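You operate a simulated robot arm through the tools that you are given. There is no shell and no other tool.

Carry out the task below with a simulated robot arm. There is one attempt and no reset: what you move stays moved.

Task
Fully charge the emptiest power bank and stand it in the tan tray.
Fine: it charges in the dock's pocket with the dock on; switch the dock off before you lift it out.

Only the result counts: the job must be done as asked and must still hold three seconds after the hand-in. Knocking over, shifting, dropping, spilling or breaking anything else fails it.

Robot
A 7-joint arm with a fingered hand, fixed in place. Base frame: the origin is on the floor under the middle of its stand, x ahead of it, y to its left, z up; the work surface is at about z = 753. Readings come in mm, degrees, newtons and seconds.
It reaches about 1228 mm from its shoulder. Its first joint turns from -115.0 to 115.0 degrees. Payload 5 kg.
The tool frame sits at the grasp point between the pads (the TCP): z along the fingers, y along the line on which they close. The tips reach 32 mm beyond it. The gripper opens to 160 mm; its body begins 89 mm behind the TCP. The gripper is a hand of 4 fingers: y runs from the thumb to the fingers, the wrist lies at [0, 0, -267] in the tool frame, and closing takes about 1.5 s.
Orientation is that of the tool frame in the base frame, as [roll, pitch, yaw] about the fixed x, y, z axes, in that order (R = Rz(yaw) Ry(pitch) Rx(roll)). With the fingers straight down and closing along the base's y, the tool's x points along the base's -x, its y along +y and its z along -z.

Tools
- The arm moves only by the tool play_rows. Its argument "plan" is text: rows parted by semicolons, each of 7 numbers parted by spaces: the shift along the tool's x, y, z in mm, then the turn, a rotation vector about the tool's x, y, z in degrees, then the opening, from 0 (shut) to 1 (fully open). In form: dx dy dz ax ay az gripper; .... A call has 1 to 20 rows; each row is the pose to reach, as a shift and turn from the pose commanded when the call began, along the tool's axes at that moment. Each row takes 0.2 s and may step no farther than 50 mm and 8.6 degrees from the row before; otherwise, or with a gripper value out of range, the whole call is refused. A pose out of reach is approached as far as the arm can. The call stops where the force on the tool passes 40 N (or 10 N more than at its start, if that is more) or the arm is blocked; 0.2 s more then pass. Each finger travels about 45 mm/s and halts on what it meets, pressing with about 23 N; the grip force reading is that of the motor and also rises with nothing between the fingers. The clock runs only during rows and for 0.2 s after the last one: add rows that repeat a pose to give the fingers time. It gives the time, the measured TCP pose, the force on the tool (base axes), the opening and the grip force at its end, in the units of the frame above (readings bear some noise), with the torque about the TCP (base axes, N m) and any sound that the robot's microphone picked up, and new pictures: "show" is both (left out), scene, wrist or none.
- Cameras (640 x 400 px; columns grow to the right, rows downward): "scene" is fixed at [220.8, 499.2, 1335.1]; the picture's right is [-0.55, -0.84, 0.00], its down [-0.46, 0.30, -0.84] and it looks along [0.70, -0.46, -0.55] (base axes); focal length 313 px, centre (320, 200). "wrist" rides on the gripper at [80, -4, -114] in the tool frame; the picture's right is [0.05, 1.00, 0.00], its down [-0.82, 0.04, -0.58] and it looks along [-0.58, 0.03, 0.82] (tool axes); focal length 265 px, centre (320, 200). There is no depth. A picture from a camera that has moved, and an enlarged one, comes with that camera's place and axes in the base frame and with its lens.
- lift_body(by): slides the trunk up (or, below 0, down) by that many mm; the arm rides with it, the base frame stays. It gives what a move gives, with no picture.
- hand_shape(shape): the hand has 4 fingers and takes this shape, open, in about a second: jaw (thumb against the fingers, like two jaws); tri (thumb and two fingers); tip (a fingertip pinch); poke (one finger out to press); point (the index stretched); flat (the hand flat); cup (the hand cupped); fist (a fist). The gripper value then closes the fingers along that shape, each until it touches; the sizes above hold for jaw. It gives what a move gives, with no picture.
- close_up(camera, box): a new picture of the part [left, top, right, bottom] of that camera's present view, enlarged. It takes no simulated time.
- hand_in(): hands the job in; it is judged then, once.

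Nothing tells you positions but the pictures and the camera data. Unless the task says otherwise, let go and move clear before handing in.

The tools are called after "Request:" by a JSON object that holds its "name" and its "arguments". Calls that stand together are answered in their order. play_rows: Moves the arm, as the interface text tells. Its arguments: {"type":"object","properties":{"plan":{"type":"string"},"show":{"type":"string","enum":["both","scene","wrist","none"]}},"required":["plan"]} The other tools are called the same way: lift_body (by) moves the trunk up or down; hand_shape (shape) gives the hand a shape; close_up (camera, box) takes an enlarged picture of a part of a camera's view; hand_in () hands the job in.

At the start:

```text
time_s: 0.0
position: [734.7, 64.3, 1066.2]
tcp_rot: [-179.9, 0.1, -180.0]
wrist_force: [0.1, 0.1, -0.6]
wrist_torque: [0.02, -0.02, -0.05]
opening: 159.8
gripper_force: 0.0
shape: jaw
trunk travel left (down, up): [-525.0, 465.0]
```

scene: 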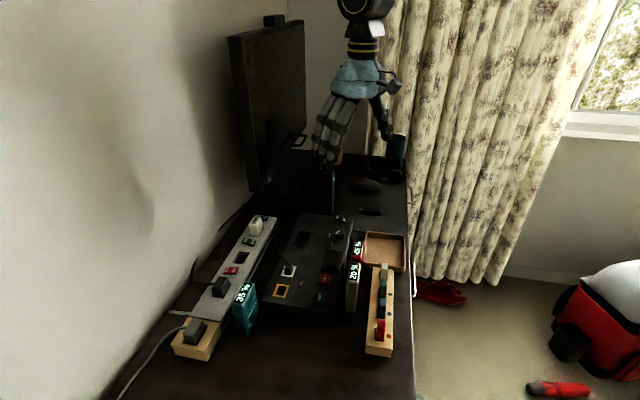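
wrist: 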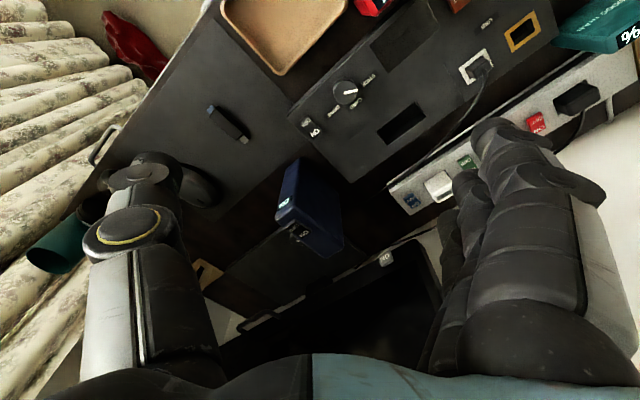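

I see a desk with a monitor, a dock panel, power strips, a tan tray and several power banks (teal, white, red, blue) with displays. I'll take enlarged pictures first to read the charges and find the dock's controls.

Request:
{"name": "close_up", "arguments": {"camera": "scene", "box": [220, 200, 420, 325]}}

Request:
{"name": "close_up", "arguments": {"camera": "scene", "box": [320, 220, 420, 282]}}

Request:
{"name": "close_up", "arguments": {"camera": "wrist", "box": [200, 130, 400, 255]}}

Request:
{"name": "close_up", "arguments": {"camera": "wrist", "box": [340, 0, 640, 188]}}

Request:
{"name": "close_up", "arguments": {"camera": "scene", "box": [160, 260, 280, 335]}}

```text
3.20 times, centred on (320, 262) of scene
camera zoom: at [220.8, 499.2, 1335.1], right [-0.55, -0.84, 0.0], down [-0.46, 0.3, -0.84], along [0.7, -0.46, -0.55], focal length 1002 px, centre (320, 0)
```

zoom: 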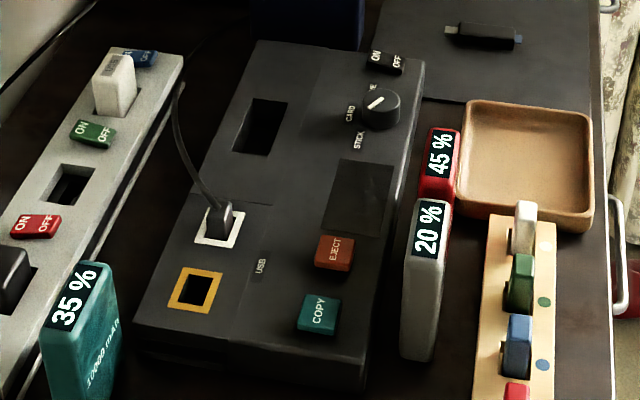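

```text
6.40 times, centred on (370, 251) of scene
camera zoom: at [220.8, 499.2, 1335.1], right [-0.55, -0.84, 0.0], down [-0.46, 0.3, -0.84], along [0.7, -0.46, -0.55], focal length 2005 px, centre (0, -126)
```

zoom: 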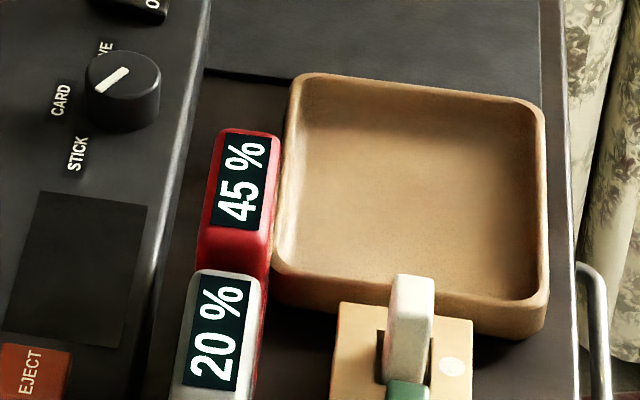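

```text
3.20 times, centred on (300, 192) of wrist
camera zoom: at [653.0, 60.2, 1180.3], right [-0.05, 1.0, 0.0], down [0.81, 0.04, 0.58], along [0.58, 0.03, -0.82], focal length 849 px, centre (384, 224)
```

zoom: 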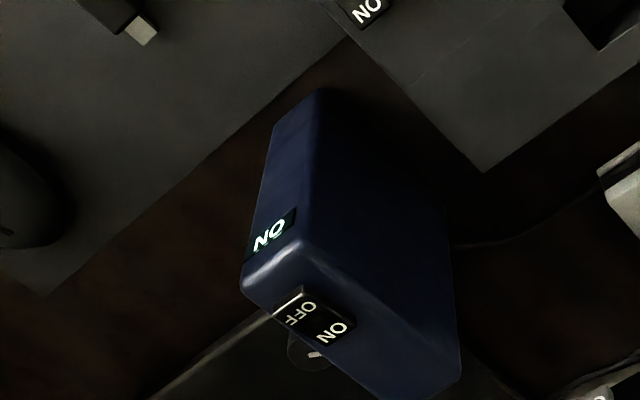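

```text
2.13 times, centred on (490, 94) of wrist
camera zoom: at [653.0, 60.2, 1180.3], right [-0.05, 1.0, 0.0], down [0.81, 0.04, 0.58], along [0.58, 0.03, -0.82], focal length 565 px, centre (-42, 426)
```

zoom: 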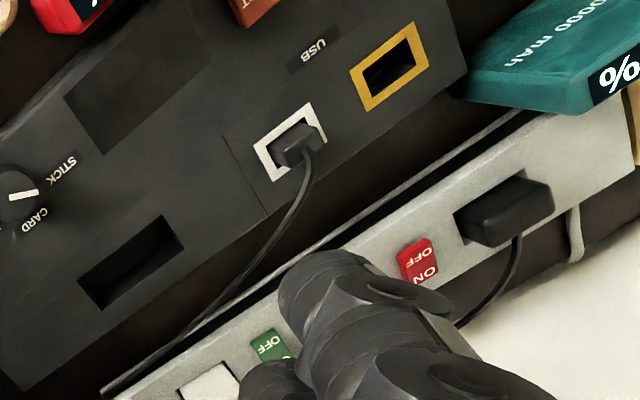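

```text
5.33 times, centred on (220, 298) of scene
camera zoom: at [220.8, 499.2, 1335.1], right [-0.55, -0.84, 0.0], down [-0.46, 0.3, -0.84], along [0.7, -0.46, -0.55], focal length 1671 px, centre (853, -320)
```

zoom: 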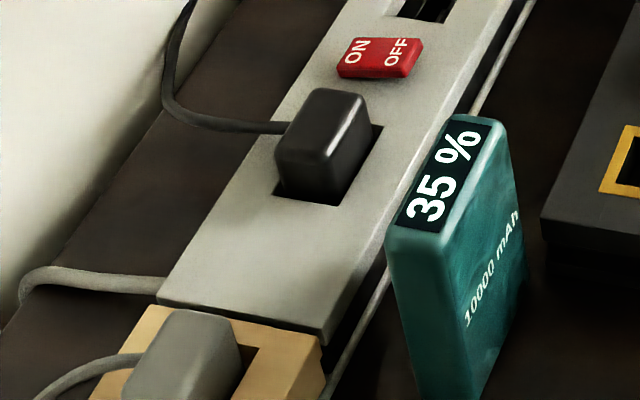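

The banks read 35% (teal), 20% (white) and 45% (red); there is also a navy box with an ON/OFF rocker and an "ON" screen that may be the charging dock. I'll back the hand off and up to get a better overview with the wrist camera.

Request:
{"name": "play_rows", "arguments": {"plan": "40 10 -15 0 0 0 1; 80 20 -30 0 0 0 1; 120 30 -45 0 0 0 1; 160 40 -60 0 0 0 1; 200 50 -75 0 0 0 1; 240 60 -90 0 0 0 1", "show": "both"}}

```text
time_s: 1.4
position: [494.6, 123.5, 1157.7]
tcp_rot: [-179.8, 0.1, 180.0]
wrist_force: [0.2, -0.1, -0.1]
wrist_torque: [0.02, -0.02, -0.01]
opening: 159.8
gripper_force: 0.1
shape: jaw
trunk travel left (down, up): [-525.0, 465.0]
camera wrist: at [414.0, 119.5, 1270.7], right [-0.05, 1.0, 0.0], down [0.81, 0.04, 0.58], along [0.58, 0.03, -0.82], focal length 265 px, centre (320, 200)
```

scene: 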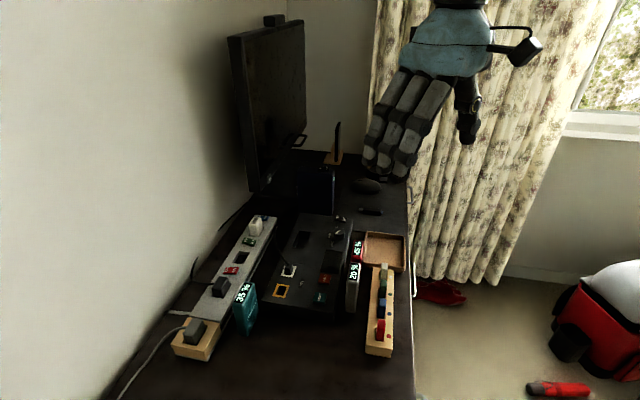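
wrist: 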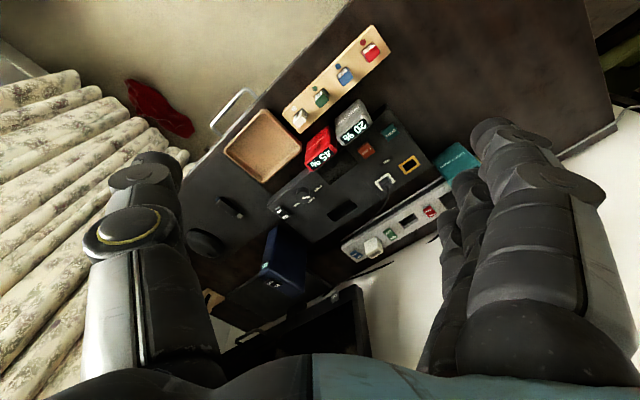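

Request:
{"name": "close_up", "arguments": {"camera": "wrist", "box": [200, 100, 360, 200]}}

Request:
{"name": "close_up", "arguments": {"camera": "wrist", "box": [320, 90, 480, 190]}}

Request:
{"name": "close_up", "arguments": {"camera": "wrist", "box": [200, 210, 380, 322]}}

Request:
{"name": "close_up", "arguments": {"camera": "scene", "box": [250, 130, 410, 230]}}

Request:
{"name": "close_up", "arguments": {"camera": "wrist", "box": [260, 20, 400, 107]}}

```text
4.00 times, centred on (280, 150) of wrist
camera zoom: at [414.0, 119.5, 1270.7], right [-0.05, 1.0, 0.0], down [0.81, 0.04, 0.58], along [0.58, 0.03, -0.82], focal length 1062 px, centre (480, 400)
```

zoom: 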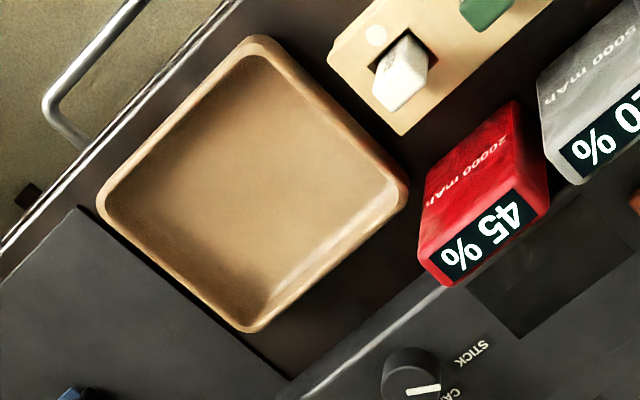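

```text
4.00 times, centred on (400, 140) of wrist
camera zoom: at [414.0, 119.5, 1270.7], right [-0.05, 1.0, 0.0], down [0.81, 0.04, 0.58], along [0.58, 0.03, -0.82], focal length 1062 px, centre (0, 440)
```

zoom: 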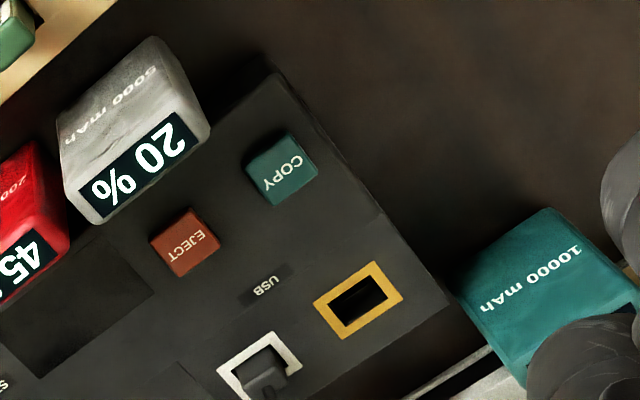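

```text
3.56 times, centred on (290, 266) of wrist
camera zoom: at [414.0, 119.5, 1270.7], right [-0.05, 1.0, 0.0], down [0.81, 0.04, 0.58], along [0.58, 0.03, -0.82], focal length 944 px, centre (427, -35)
```

zoom: 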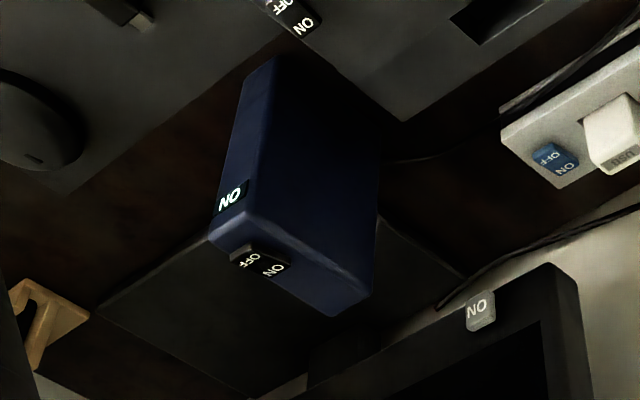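

```text
4.00 times, centred on (330, 180) of scene
camera zoom: at [220.8, 499.2, 1335.1], right [-0.55, -0.84, 0.0], down [-0.46, 0.3, -0.84], along [0.7, -0.46, -0.55], focal length 1253 px, centre (280, 280)
```

zoom: 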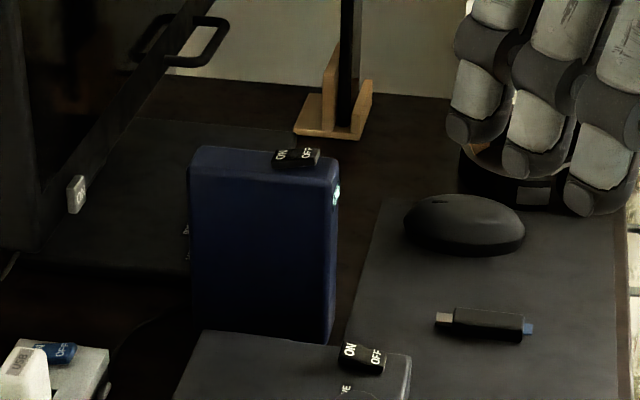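

```text
4.57 times, centred on (330, 64) of wrist
camera zoom: at [414.0, 119.5, 1270.7], right [-0.05, 1.0, 0.0], down [0.81, 0.04, 0.58], along [0.58, 0.03, -0.82], focal length 1213 px, centre (274, 824)
```

zoom: 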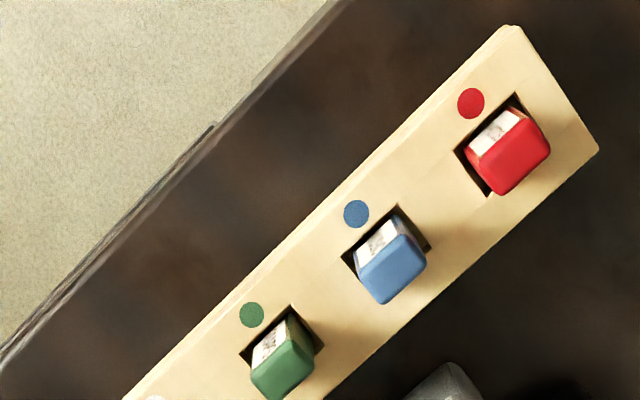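

The white bank (20%) is the emptiest; the console by it is the dock, with a black ON/OFF rocker at the far end and a slot of about the bank's footprint near (783,188). I'll move in for closer views of the bank, the pocket and the rocker.

Request:
{"name": "play_rows", "arguments": {"plan": "10 16 35 0 0 0 1; 20 33 70 0 0 0 1; 30 50 105 0 0 0 1; 40 66 138 0 0 0 1", "show": "wrist"}}

Request:
{"name": "close_up", "arguments": {"camera": "scene", "box": [280, 200, 360, 250]}}

```text
time_s: 2.4
position: [455.0, 194.1, 1018.5]
tcp_rot: [-179.8, 0.1, 180.0]
wrist_force: [0.7, 0.4, 0.7]
wrist_torque: [-0.03, -0.01, 0.01]
opening: 160.1
gripper_force: 0.0
shape: jaw
trunk travel left (down, up): [-525.0, 465.0]
camera wrist: at [374.4, 189.7, 1131.3], right [-0.05, 1.0, 0.0], down [0.81, 0.04, 0.58], along [0.58, 0.03, -0.82], focal length 265 px, centre (320, 200)
```

wrist: 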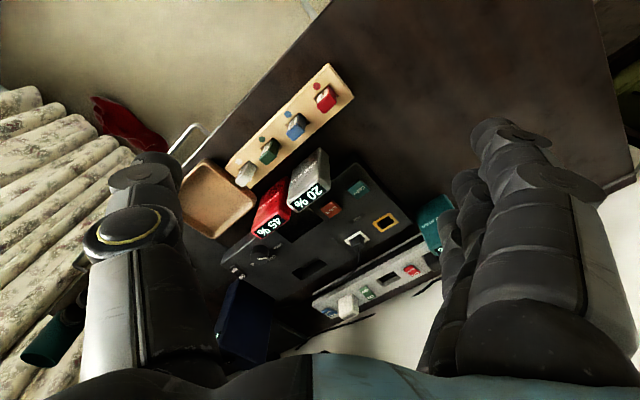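

```text
8.00 times, centred on (320, 225) of scene
camera zoom: at [220.8, 499.2, 1335.1], right [-0.55, -0.84, 0.0], down [-0.46, 0.3, -0.84], along [0.7, -0.46, -0.55], focal length 2506 px, centre (320, 0)
```

zoom: 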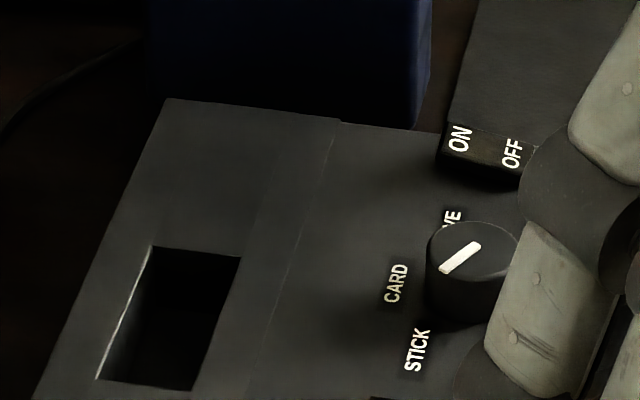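

Next I'll zoom into this new wrist view to read the bank's footprint, the pocket and the rocker's state.

Request:
{"name": "close_up", "arguments": {"camera": "wrist", "box": [230, 140, 350, 215]}}

Request:
{"name": "close_up", "arguments": {"camera": "wrist", "box": [210, 220, 338, 300]}}

Request:
{"name": "close_up", "arguments": {"camera": "wrist", "box": [170, 140, 330, 240]}}

Request:
{"name": "close_up", "arguments": {"camera": "wrist", "box": [300, 170, 460, 270]}}

```text
5.33 times, centred on (290, 178) of wrist
camera zoom: at [374.4, 189.7, 1131.3], right [-0.05, 1.0, 0.0], down [0.81, 0.04, 0.58], along [0.58, 0.03, -0.82], focal length 1416 px, centre (480, 320)
```

zoom: 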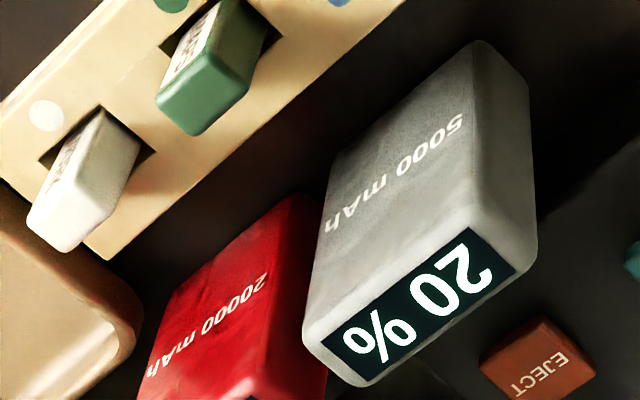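

```text
5.00 times, centred on (274, 260) of wrist
camera zoom: at [374.4, 189.7, 1131.3], right [-0.05, 1.0, 0.0], down [0.81, 0.04, 0.58], along [0.58, 0.03, -0.82], focal length 1327 px, centre (550, -100)
```

zoom: 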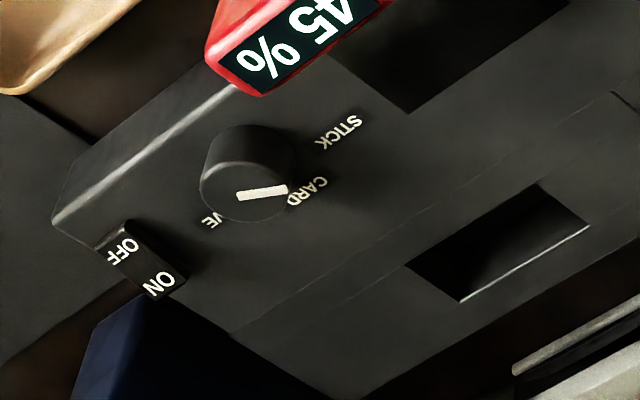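

```text
4.00 times, centred on (250, 190) of wrist
camera zoom: at [374.4, 189.7, 1131.3], right [-0.05, 1.0, 0.0], down [0.81, 0.04, 0.58], along [0.58, 0.03, -0.82], focal length 1062 px, centre (600, 240)
```

zoom: 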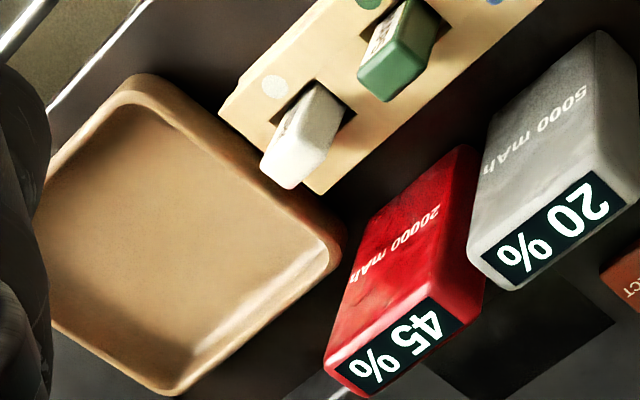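

```text
4.00 times, centred on (380, 220) of wrist
camera zoom: at [374.4, 189.7, 1131.3], right [-0.05, 1.0, 0.0], down [0.81, 0.04, 0.58], along [0.58, 0.03, -0.82], focal length 1062 px, centre (80, 120)
```

zoom: 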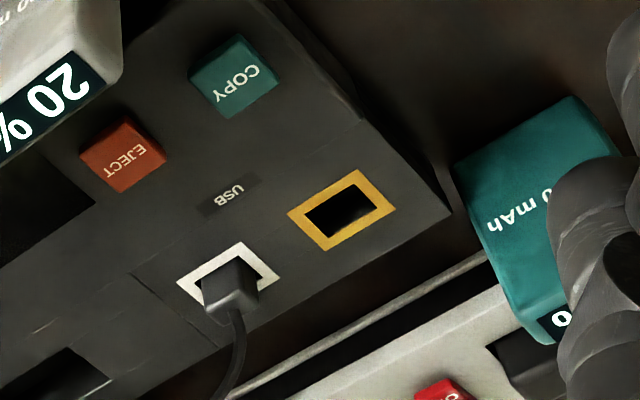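

The white bank's top centre comes out near (567,185,851), its long axis about -46° from x, with the red bank in line ~74 mm further along. I'll turn the hand to that axis and hover above the white bank to measure more finely.

Request:
{"name": "play_rows", "arguments": {"plan": "-19 -2 10 0 0 7.67 1; -38 -4 20 0 0 15.33 1; -57 -5 30 0 0 23 1; -76 -7 40 0 0 30.67 1; -95 -8 50 0 0 38.33 1; -112 -9.6 58.5 0 0 46 1; -112 -9.6 58.5 0 0 46 1", "show": "both"}}

```text
time_s: 4.0
position: [564.9, 181.7, 956.9]
tcp_rot: [180.0, 0.0, 134.0]
wrist_force: [0.2, 0.5, -0.4]
wrist_torque: [-0.01, 0.01, 0.02]
opening: 160.0
gripper_force: 0.1
shape: jaw
trunk travel left (down, up): [-525.0, 465.0]
camera wrist: at [505.5, 237.3, 1070.6], right [0.68, 0.73, 0.0], down [0.6, -0.56, 0.58], along [0.42, -0.4, -0.82], focal length 265 px, centre (320, 200)
```

scene: 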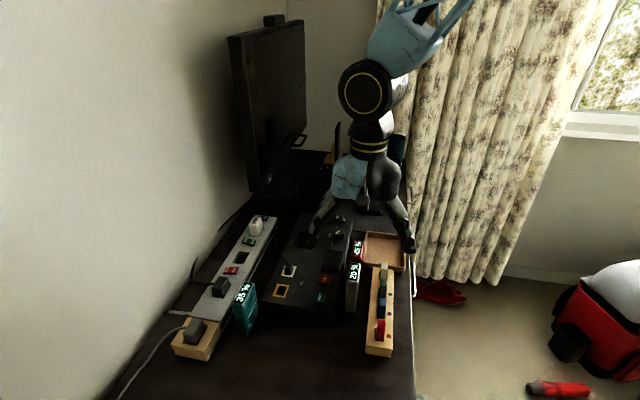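
wrist: 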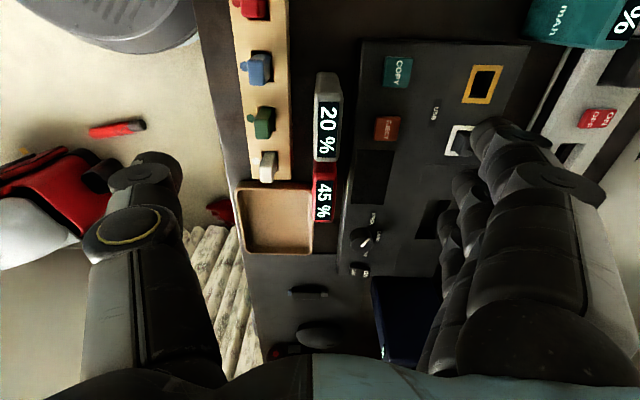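

Request:
{"name": "close_up", "arguments": {"camera": "wrist", "box": [240, 60, 400, 160]}}

Request:
{"name": "close_up", "arguments": {"camera": "wrist", "box": [280, 130, 440, 230]}}

Request:
{"name": "close_up", "arguments": {"camera": "wrist", "box": [320, 190, 480, 290]}}

Request:
{"name": "close_up", "arguments": {"camera": "scene", "box": [290, 150, 430, 237]}}

Request:
{"name": "close_up", "arguments": {"camera": "wrist", "box": [220, 140, 340, 260]}}

```text
4.00 times, centred on (320, 110) of wrist
camera zoom: at [505.5, 237.3, 1070.6], right [0.68, 0.73, 0.0], down [0.6, -0.56, 0.58], along [0.42, -0.4, -0.82], focal length 1062 px, centre (320, 560)
```

zoom: 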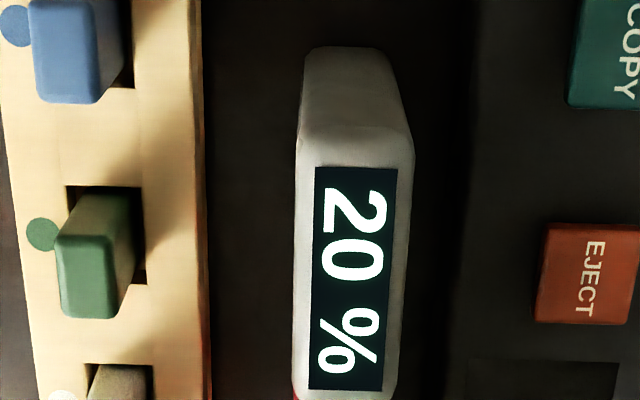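

```text
4.00 times, centred on (360, 180) of wrist
camera zoom: at [505.5, 237.3, 1070.6], right [0.68, 0.73, 0.0], down [0.6, -0.56, 0.58], along [0.42, -0.4, -0.82], focal length 1062 px, centre (160, 280)
```

zoom: 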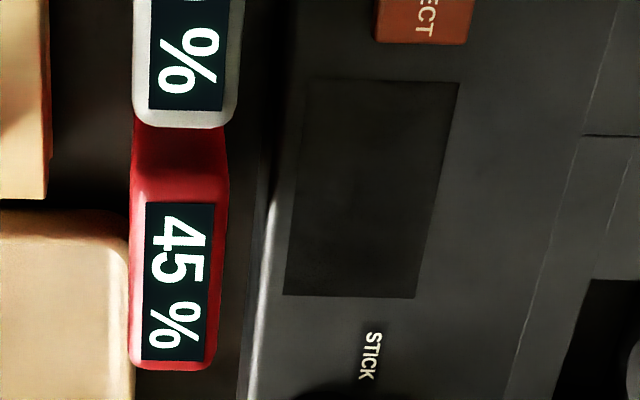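

```text
4.00 times, centred on (400, 240) of wrist
camera zoom: at [505.5, 237.3, 1070.6], right [0.68, 0.73, 0.0], down [0.6, -0.56, 0.58], along [0.42, -0.4, -0.82], focal length 1062 px, centre (0, 40)
```

zoom: 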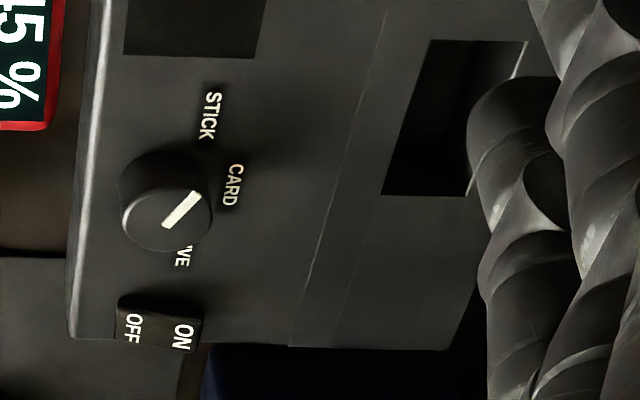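

```text
4.57 times, centred on (360, 194) of scene
camera zoom: at [220.8, 499.2, 1335.1], right [-0.55, -0.84, 0.0], down [-0.46, 0.3, -0.84], along [0.7, -0.46, -0.55], focal length 1432 px, centre (137, 230)
```

zoom: 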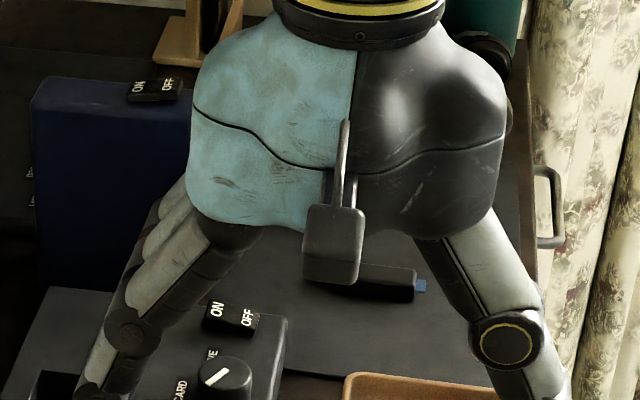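

```text
3.33 times, centred on (280, 200) of wrist
camera zoom: at [505.5, 237.3, 1070.6], right [0.68, 0.73, 0.0], down [0.6, -0.56, 0.58], along [0.42, -0.4, -0.82], focal length 885 px, centre (453, 200)
```

zoom: 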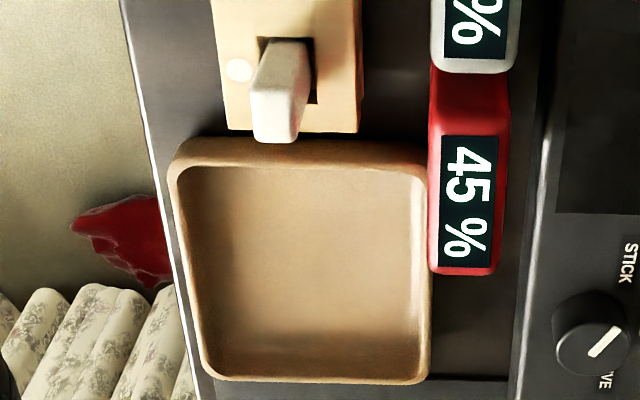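

Request:
{"name": "close_up", "arguments": {"camera": "scene", "box": [326, 208, 358, 228]}}

Request:
{"name": "close_up", "arguments": {"camera": "scene", "box": [308, 158, 340, 178]}}

Request:
{"name": "close_up", "arguments": {"camera": "scene", "box": [216, 260, 256, 285]}}

Request:
{"name": "close_up", "arguments": {"camera": "wrist", "box": [340, 252, 388, 282]}}

Request:
{"name": "close_up", "arguments": {"camera": "wrist", "box": [570, 95, 634, 135]}}

```text
16.00 times, centred on (342, 218) of scene
camera zoom: at [220.8, 499.2, 1335.1], right [-0.55, -0.84, 0.0], down [-0.46, 0.3, -0.84], along [0.7, -0.46, -0.55], focal length 5012 px, centre (-32, -88)
```

zoom: 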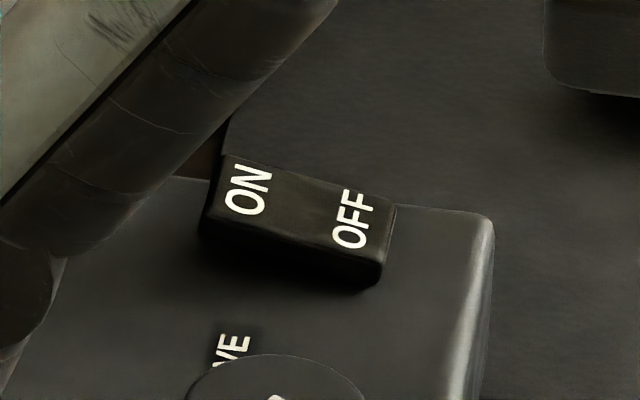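

```text
16.00 times, centred on (324, 168) of scene
camera zoom: at [220.8, 499.2, 1335.1], right [-0.55, -0.84, 0.0], down [-0.46, 0.3, -0.84], along [0.7, -0.46, -0.55], focal length 5012 px, centre (256, 712)
```

zoom: 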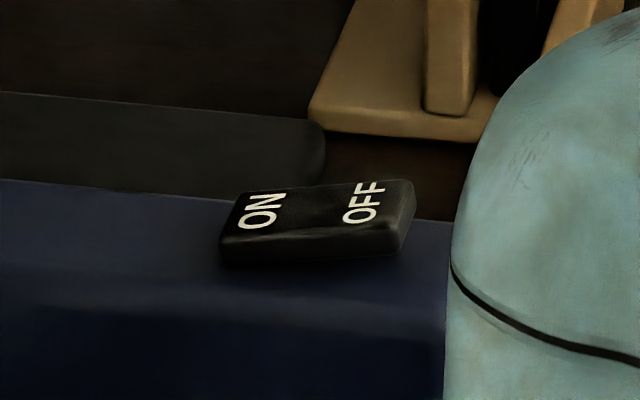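

```text
16.00 times, centred on (236, 272) of scene
camera zoom: at [220.8, 499.2, 1335.1], right [-0.55, -0.84, 0.0], down [-0.46, 0.3, -0.84], along [0.7, -0.46, -0.55], focal length 5012 px, centre (1664, -960)
```

zoom: 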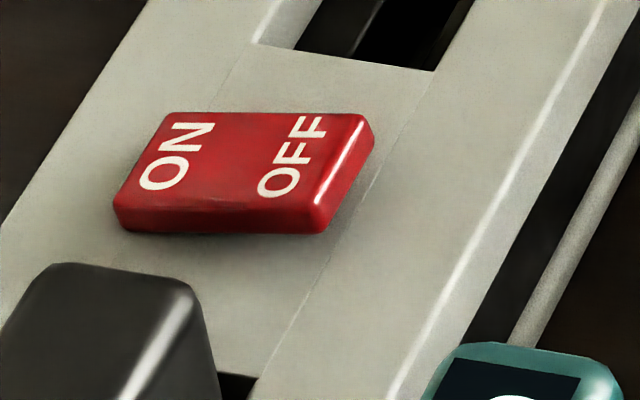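

```text
13.33 times, centred on (364, 267) of wrist
camera zoom: at [505.5, 237.3, 1070.6], right [0.68, 0.73, 0.0], down [0.6, -0.56, 0.58], along [0.42, -0.4, -0.82], focal length 3539 px, centre (-267, -693)
```

zoom: 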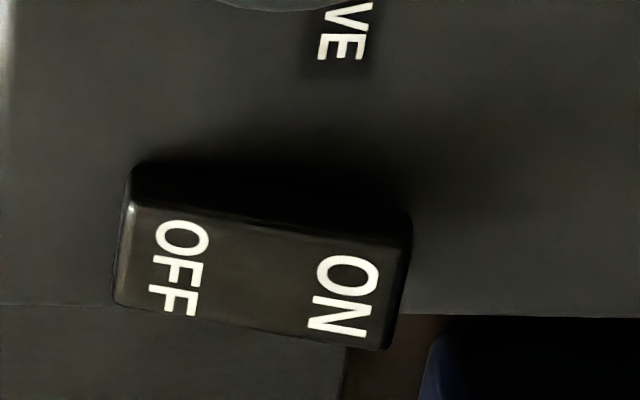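

```text
10.00 times, centred on (602, 115) of wrist
camera zoom: at [505.5, 237.3, 1070.6], right [0.68, 0.73, 0.0], down [0.6, -0.56, 0.58], along [0.42, -0.4, -0.82], focal length 2654 px, centre (-2500, 1050)
```

zoom: 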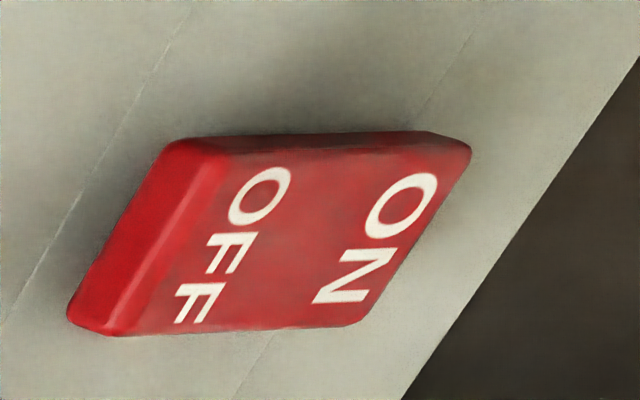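

The dock's rocker has its ON end raised, so the dock is off now; the white bank's top centre is near (569,187,851) and the pocket centre near (780,192). I'll narrow the hand and line it up over the white bank, then look again before descending.

Request:
{"name": "play_rows", "arguments": {"plan": "0.7 6.4 0 0 0 -1.3 0.28; 0.7 6.4 10 0 0 -1.3 0.28; 0.7 6.4 20 0 0 -1.3 0.28; 0.7 6.4 20 0 0 -1.3 0.28; 0.7 6.4 20 0 0 -1.3 0.28; 0.7 6.4 20 0 0 -1.3 0.28; 0.7 6.4 20 0 0 -1.3 0.28; 0.7 6.4 20 0 0 -1.3 0.28", "show": "both"}}

```text
time_s: 5.8
position: [569.5, 184.8, 939.9]
tcp_rot: [179.9, 0.1, 135.3]
wrist_force: [0.5, -0.3, 0.0]
wrist_torque: [-0.03, 0.0, -0.03]
opening: 45.3
gripper_force: 0.1
shape: jaw
trunk travel left (down, up): [-525.0, 465.0]
camera wrist: at [508.9, 238.9, 1052.8], right [0.67, 0.75, 0.0], down [0.61, -0.54, 0.58], along [0.43, -0.39, -0.82], focal length 265 px, centre (320, 200)
```

scene: 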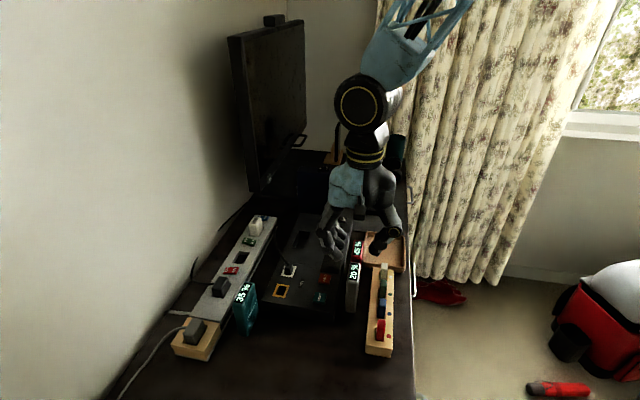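
wrist: 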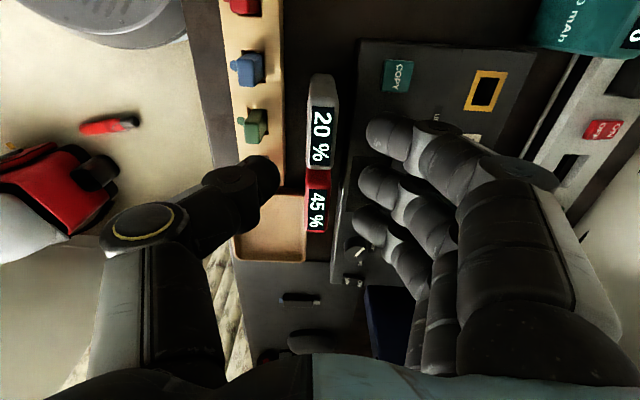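

The three-finger jaw spans wider than the 61 mm bank and its third finger would reach toward the red bank. I'll try the "tri" shape (thumb and two fingers) for a narrower grip and look at it.

Request:
{"name": "hand_shape", "arguments": {"shape": "tri"}}

Request:
{"name": "play_rows", "arguments": {"plan": "0 0 0 0 0 0 1; 0 0 0 0 0 0 1", "show": "both"}}

```text
time_s: 6.7
position: [569.3, 185.7, 939.4]
tcp_rot: [180.0, 0.1, 135.3]
wrist_force: [0.6, 0.7, 0.6]
wrist_torque: [0.01, 0.01, 0.01]
opening: 160.0
gripper_force: 0.2
shape: tri
trunk travel left (down, up): [-525.0, 465.0]
```

```text
time_s: 7.3
position: [570.5, 185.4, 940.3]
tcp_rot: [-180.0, 0.1, 135.3]
wrist_force: [0.1, -0.5, 0.1]
wrist_torque: [0.01, -0.03, 0.02]
opening: 159.7
gripper_force: 0.2
shape: tri
trunk travel left (down, up): [-525.0, 465.0]
camera wrist: at [508.9, 238.9, 1052.8], right [0.67, 0.75, 0.0], down [0.61, -0.54, 0.58], along [0.43, -0.39, -0.82], focal length 265 px, centre (320, 200)
```

scene: 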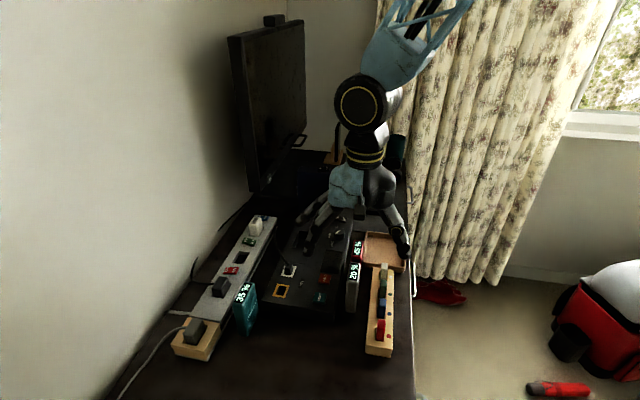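
wrist: 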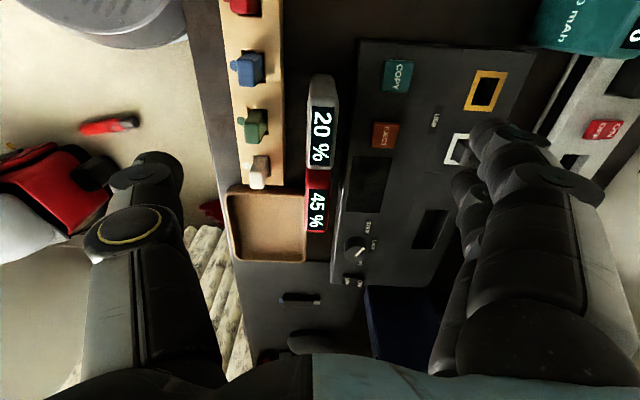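

Request:
{"name": "play_rows", "arguments": {"plan": "0 0 0 0 0 0 0.28; 0 0 0 0 0 0 0.28; 0 0 0 0 0 0 0.28; 0 0 0 0 0 0 0.28; 0 0 0 0 0 0 0.28; 0 0 0 0 0 0 0.28; 0 0 0 0 0 0 0.28", "show": "both"}}

Request:
{"name": "close_up", "arguments": {"camera": "scene", "box": [290, 180, 430, 268]}}

```text
time_s: 8.9
position: [568.6, 185.0, 940.5]
tcp_rot: [-180.0, 0.0, 135.3]
wrist_force: [0.4, -0.3, -0.2]
wrist_torque: [-0.01, -0.03, 0.0]
opening: 45.2
gripper_force: 0.2
shape: tri
trunk travel left (down, up): [-525.0, 465.0]
camera wrist: at [508.9, 238.9, 1052.8], right [0.67, 0.75, 0.0], down [0.61, -0.54, 0.58], along [0.43, -0.39, -0.82], focal length 265 px, centre (320, 200)
```

scene: 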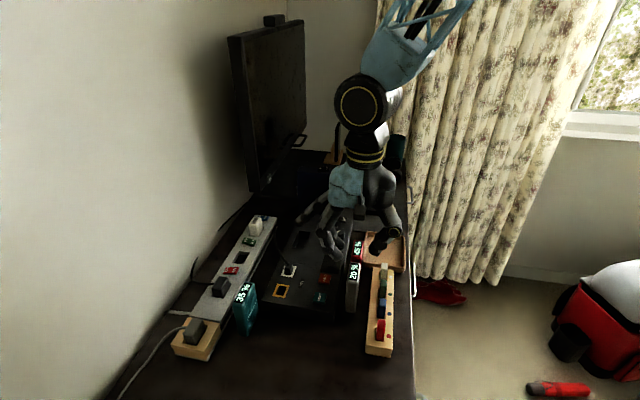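
wrist: 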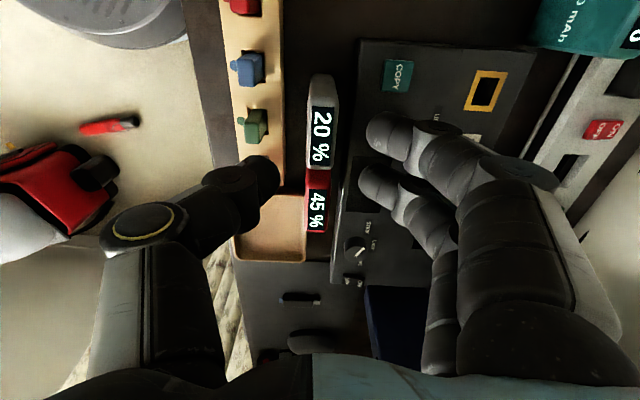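

```text
4.55 times, centred on (360, 224) of scene
camera zoom: at [220.8, 499.2, 1335.1], right [-0.55, -0.84, 0.0], down [-0.46, 0.3, -0.84], along [0.7, -0.46, -0.55], focal length 1424 px, centre (138, 91)
```

zoom: 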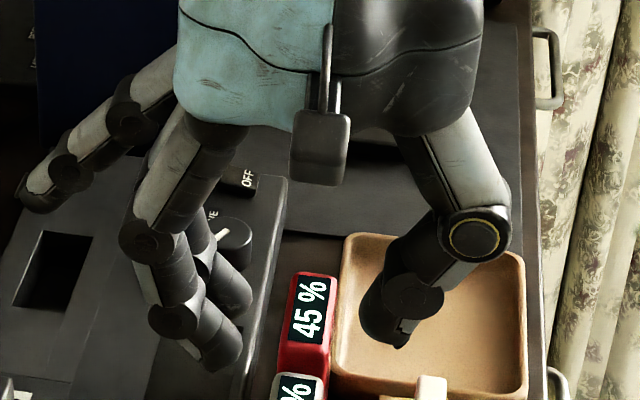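

Request:
{"name": "close_up", "arguments": {"camera": "wrist", "box": [270, 65, 382, 135]}}

Request:
{"name": "close_up", "arguments": {"camera": "wrist", "box": [270, 120, 382, 190]}}

```text
5.71 times, centred on (326, 100) of wrist
camera zoom: at [508.9, 238.9, 1052.8], right [0.67, 0.75, 0.0], down [0.61, -0.54, 0.58], along [0.43, -0.39, -0.82], focal length 1517 px, centre (286, 771)
```

zoom: 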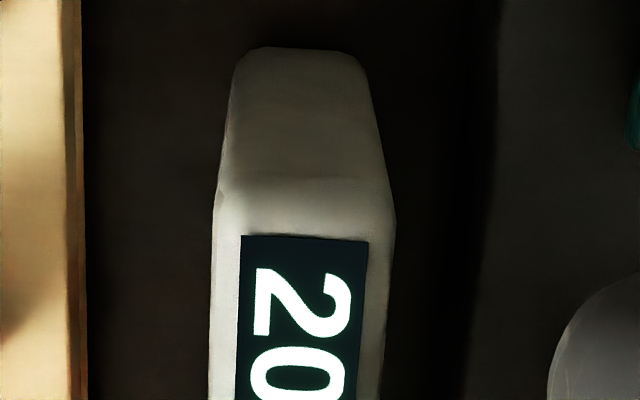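

```text
5.71 times, centred on (326, 155) of wrist
camera zoom: at [508.9, 238.9, 1052.8], right [0.67, 0.75, 0.0], down [0.61, -0.54, 0.58], along [0.43, -0.39, -0.82], focal length 1517 px, centre (286, 457)
```

zoom: 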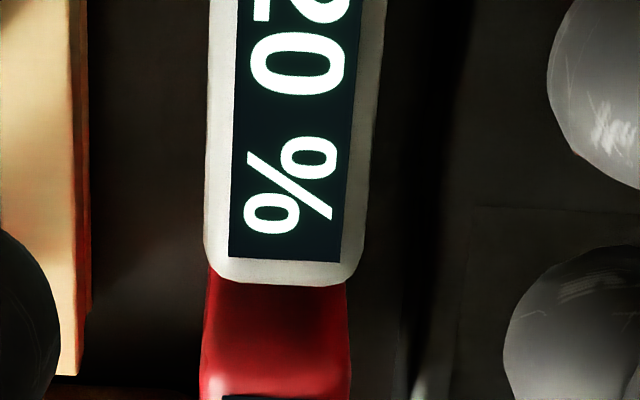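

The hand in "tri" is aligned with the white bank to about 1 mm, with thumb clear of the stick holder and fingers clear of the dock. I'll descend part way and check.

Request:
{"name": "play_rows", "arguments": {"plan": "-4 1 0 0 0 0 0.25; -4 1 15 0 0 0 0.25; -4 1 30 0 0 0 0.25; -4 1 45 0 0 0 0.25; -4 1 60 0 0 0 0.25; -4 1 72 0 0 0 0.25", "show": "both"}}

Request:
{"name": "close_up", "arguments": {"camera": "scene", "box": [310, 210, 422, 280]}}

Request:
{"name": "close_up", "arguments": {"camera": "wrist", "box": [200, 80, 440, 230]}}

```text
time_s: 10.3
position: [572.3, 183.1, 868.4]
tcp_rot: [-180.0, 0.1, 135.3]
wrist_force: [0.1, 0.5, -0.8]
wrist_torque: [-0.02, 0.01, -0.01]
opening: 40.5
gripper_force: 0.1
shape: tri
trunk travel left (down, up): [-525.0, 465.0]
camera wrist: at [512.5, 237.3, 982.1], right [0.67, 0.75, 0.0], down [0.61, -0.54, 0.58], along [0.43, -0.39, -0.82], focal length 265 px, centre (320, 200)
```

scene: 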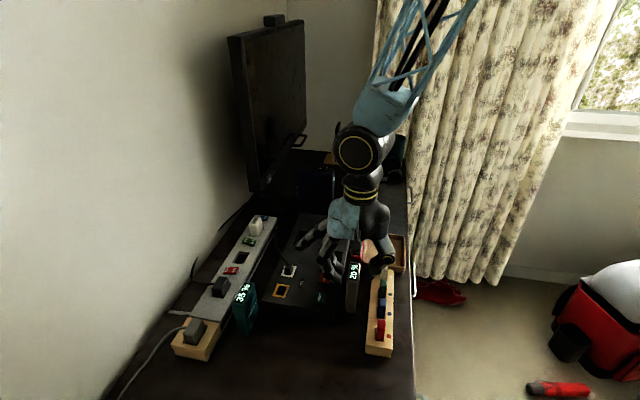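
wrist: 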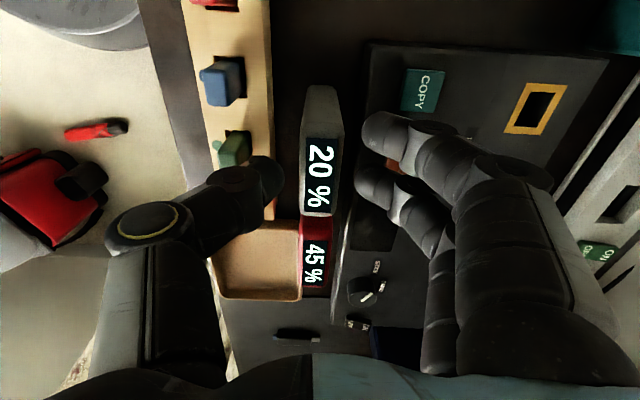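

```text
5.71 times, centred on (366, 245) of scene
camera zoom: at [220.8, 499.2, 1335.1], right [-0.55, -0.84, 0.0], down [-0.46, 0.3, -0.84], along [0.7, -0.46, -0.55], focal length 1790 px, centre (57, -57)
```

zoom: 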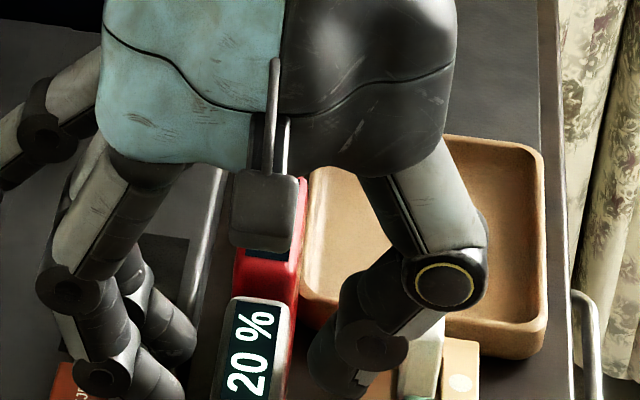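

```text
2.67 times, centred on (320, 155) of wrist
camera zoom: at [512.5, 237.3, 982.1], right [0.67, 0.75, 0.0], down [0.61, -0.54, 0.58], along [0.43, -0.39, -0.82], focal length 708 px, centre (320, 320)
```

zoom: 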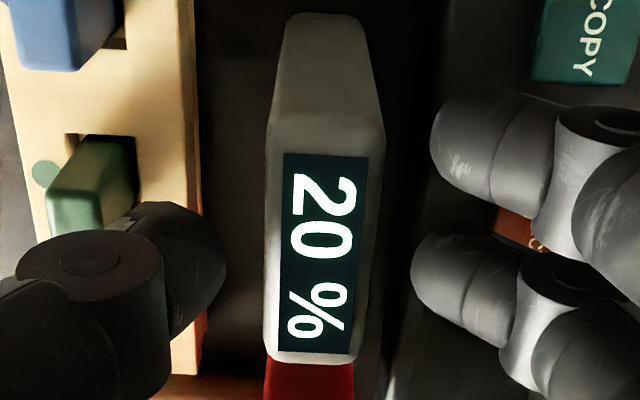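

Clearances look right: bank centred between thumb and fingers, thumb joint just above the stick tops. I'll go down to z≈845 and close gently.

Request:
{"name": "play_rows", "arguments": {"plan": "0 0 8 0 0 0 0.23; 0 0 16 0 0 0 0.23; 0 0 23 0 0 0 0.23; 0 0 23 0 0 0 0.23", "show": "both"}}

Request:
{"name": "close_up", "arguments": {"camera": "scene", "box": [310, 220, 422, 290]}}

Request:
{"name": "close_up", "arguments": {"camera": "wrist", "box": [200, 80, 440, 230]}}

```text
time_s: 11.3
position: [573.6, 183.5, 843.9]
tcp_rot: [179.9, 0.1, 135.4]
wrist_force: [0.5, -0.2, -0.3]
wrist_torque: [0.01, 0.0, 0.03]
opening: 37.1
gripper_force: 0.0
shape: tri
trunk travel left (down, up): [-525.0, 465.0]
camera wrist: at [512.2, 237.3, 957.6], right [0.67, 0.75, 0.0], down [0.61, -0.54, 0.58], along [0.43, -0.39, -0.82], focal length 265 px, centre (320, 200)
```

scene: 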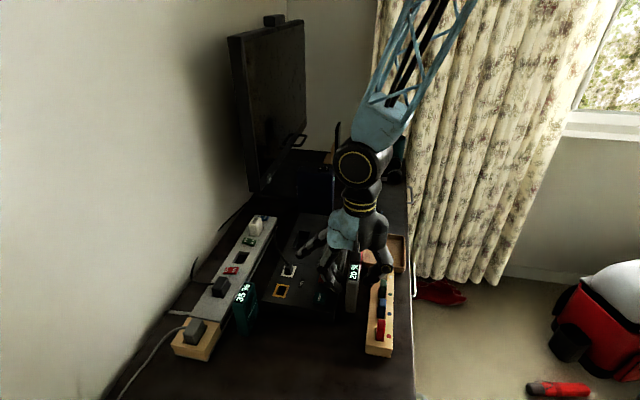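
wrist: 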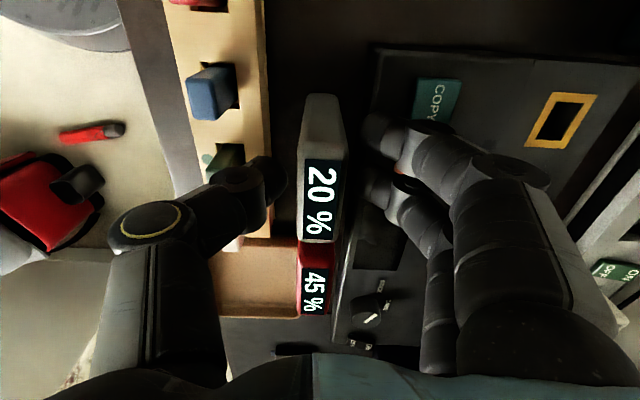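

```text
5.71 times, centred on (366, 255) of scene
camera zoom: at [220.8, 499.2, 1335.1], right [-0.55, -0.84, 0.0], down [-0.46, 0.3, -0.84], along [0.7, -0.46, -0.55], focal length 1790 px, centre (57, -114)
```

zoom: 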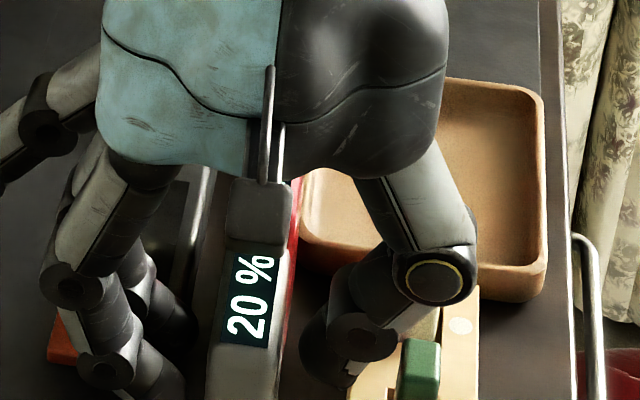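

```text
2.67 times, centred on (320, 155) of wrist
camera zoom: at [512.2, 237.3, 957.6], right [0.67, 0.75, 0.0], down [0.61, -0.54, 0.58], along [0.43, -0.39, -0.82], focal length 708 px, centre (320, 320)
```

zoom: 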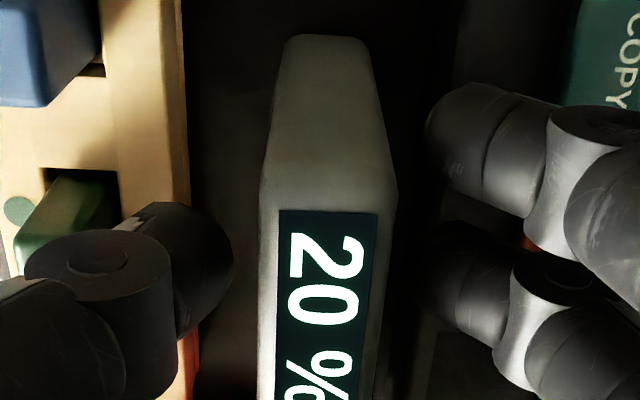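

The index finger sits at the very end of the bank here and the thumb faces only the middle finger, so a tri grip would twist it. I'll rise straight up and check the "tip" pinch shape instead.

Request:
{"name": "play_rows", "arguments": {"plan": "0 0 -15 0 0 0 0.23; 0 0 -40 0 0 0 0.23; 0 0 -70 0 0 0 0.23; 0 0 -100 0 0 0 0.23", "show": "none"}}

Request:
{"name": "hand_shape", "arguments": {"shape": "tip"}}

Request:
{"name": "play_rows", "arguments": {"plan": "0 0 0 0 0 0 0.28; 0 0 0 0 0 0 0.28; 0 0 0 0 0 0 0.28; 0 0 0 0 0 0 0.28; 0 0 0 0 0 0 0.28; 0 0 0 0 0 0 0.28; 0 0 0 0 0 0 0.28", "show": "both"}}

Request:
{"name": "close_up", "arguments": {"camera": "scene", "box": [290, 180, 430, 268]}}

```text
time_s: 12.3
position: [575.5, 182.5, 945.5]
tcp_rot: [180.0, 0.1, 135.3]
wrist_force: [1.3, -0.4, -0.2]
wrist_torque: [0.0, 0.01, -0.03]
opening: 37.3
gripper_force: 0.1
shape: tri
trunk travel left (down, up): [-525.0, 465.0]
```

```text
time_s: 13.2
position: [575.4, 183.2, 944.3]
tcp_rot: [180.0, 0.1, 135.3]
wrist_force: [-0.1, 0.0, -0.8]
wrist_torque: [-0.01, -0.05, 0.04]
opening: 160.0
gripper_force: 0.0
shape: tip
trunk travel left (down, up): [-525.0, 465.0]
```

```text
time_s: 14.8
position: [575.2, 183.4, 943.5]
tcp_rot: [-180.0, 0.2, 135.3]
wrist_force: [-0.5, 0.2, 0.1]
wrist_torque: [0.03, -0.02, 0.0]
opening: 45.4
gripper_force: 0.1
shape: tip
trunk travel left (down, up): [-525.0, 465.0]
camera wrist: at [514.3, 237.3, 1057.2], right [0.67, 0.75, 0.0], down [0.61, -0.54, 0.58], along [0.43, -0.39, -0.82], focal length 265 px, centre (320, 200)
```

scene: 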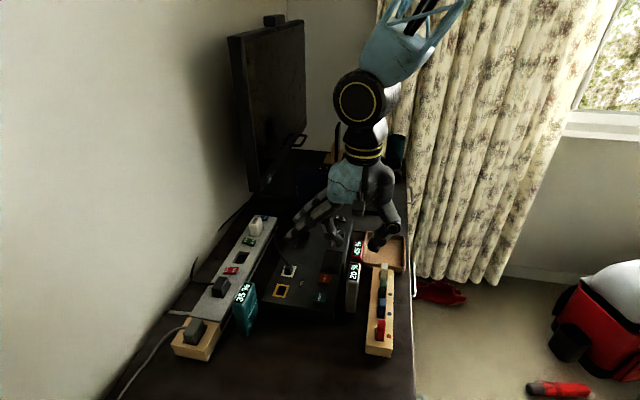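
wrist: 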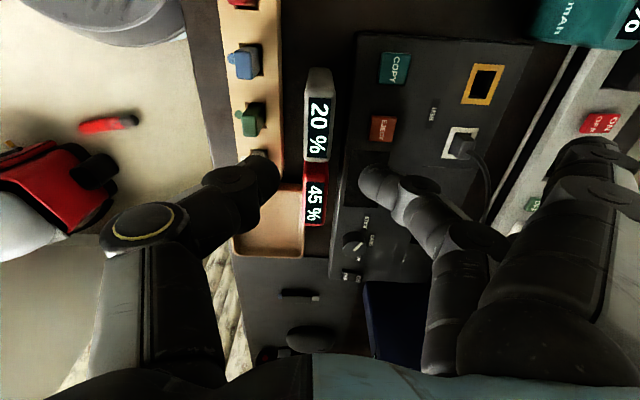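

```text
4.55 times, centred on (360, 224) of scene
camera zoom: at [220.8, 499.2, 1335.1], right [-0.55, -0.84, 0.0], down [-0.46, 0.3, -0.84], along [0.7, -0.46, -0.55], focal length 1424 px, centre (138, 91)
```

zoom: 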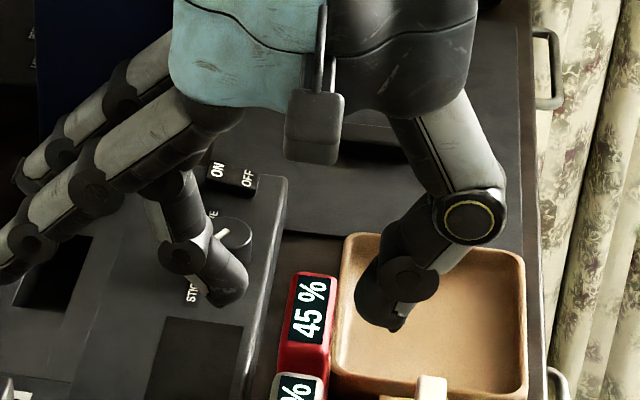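

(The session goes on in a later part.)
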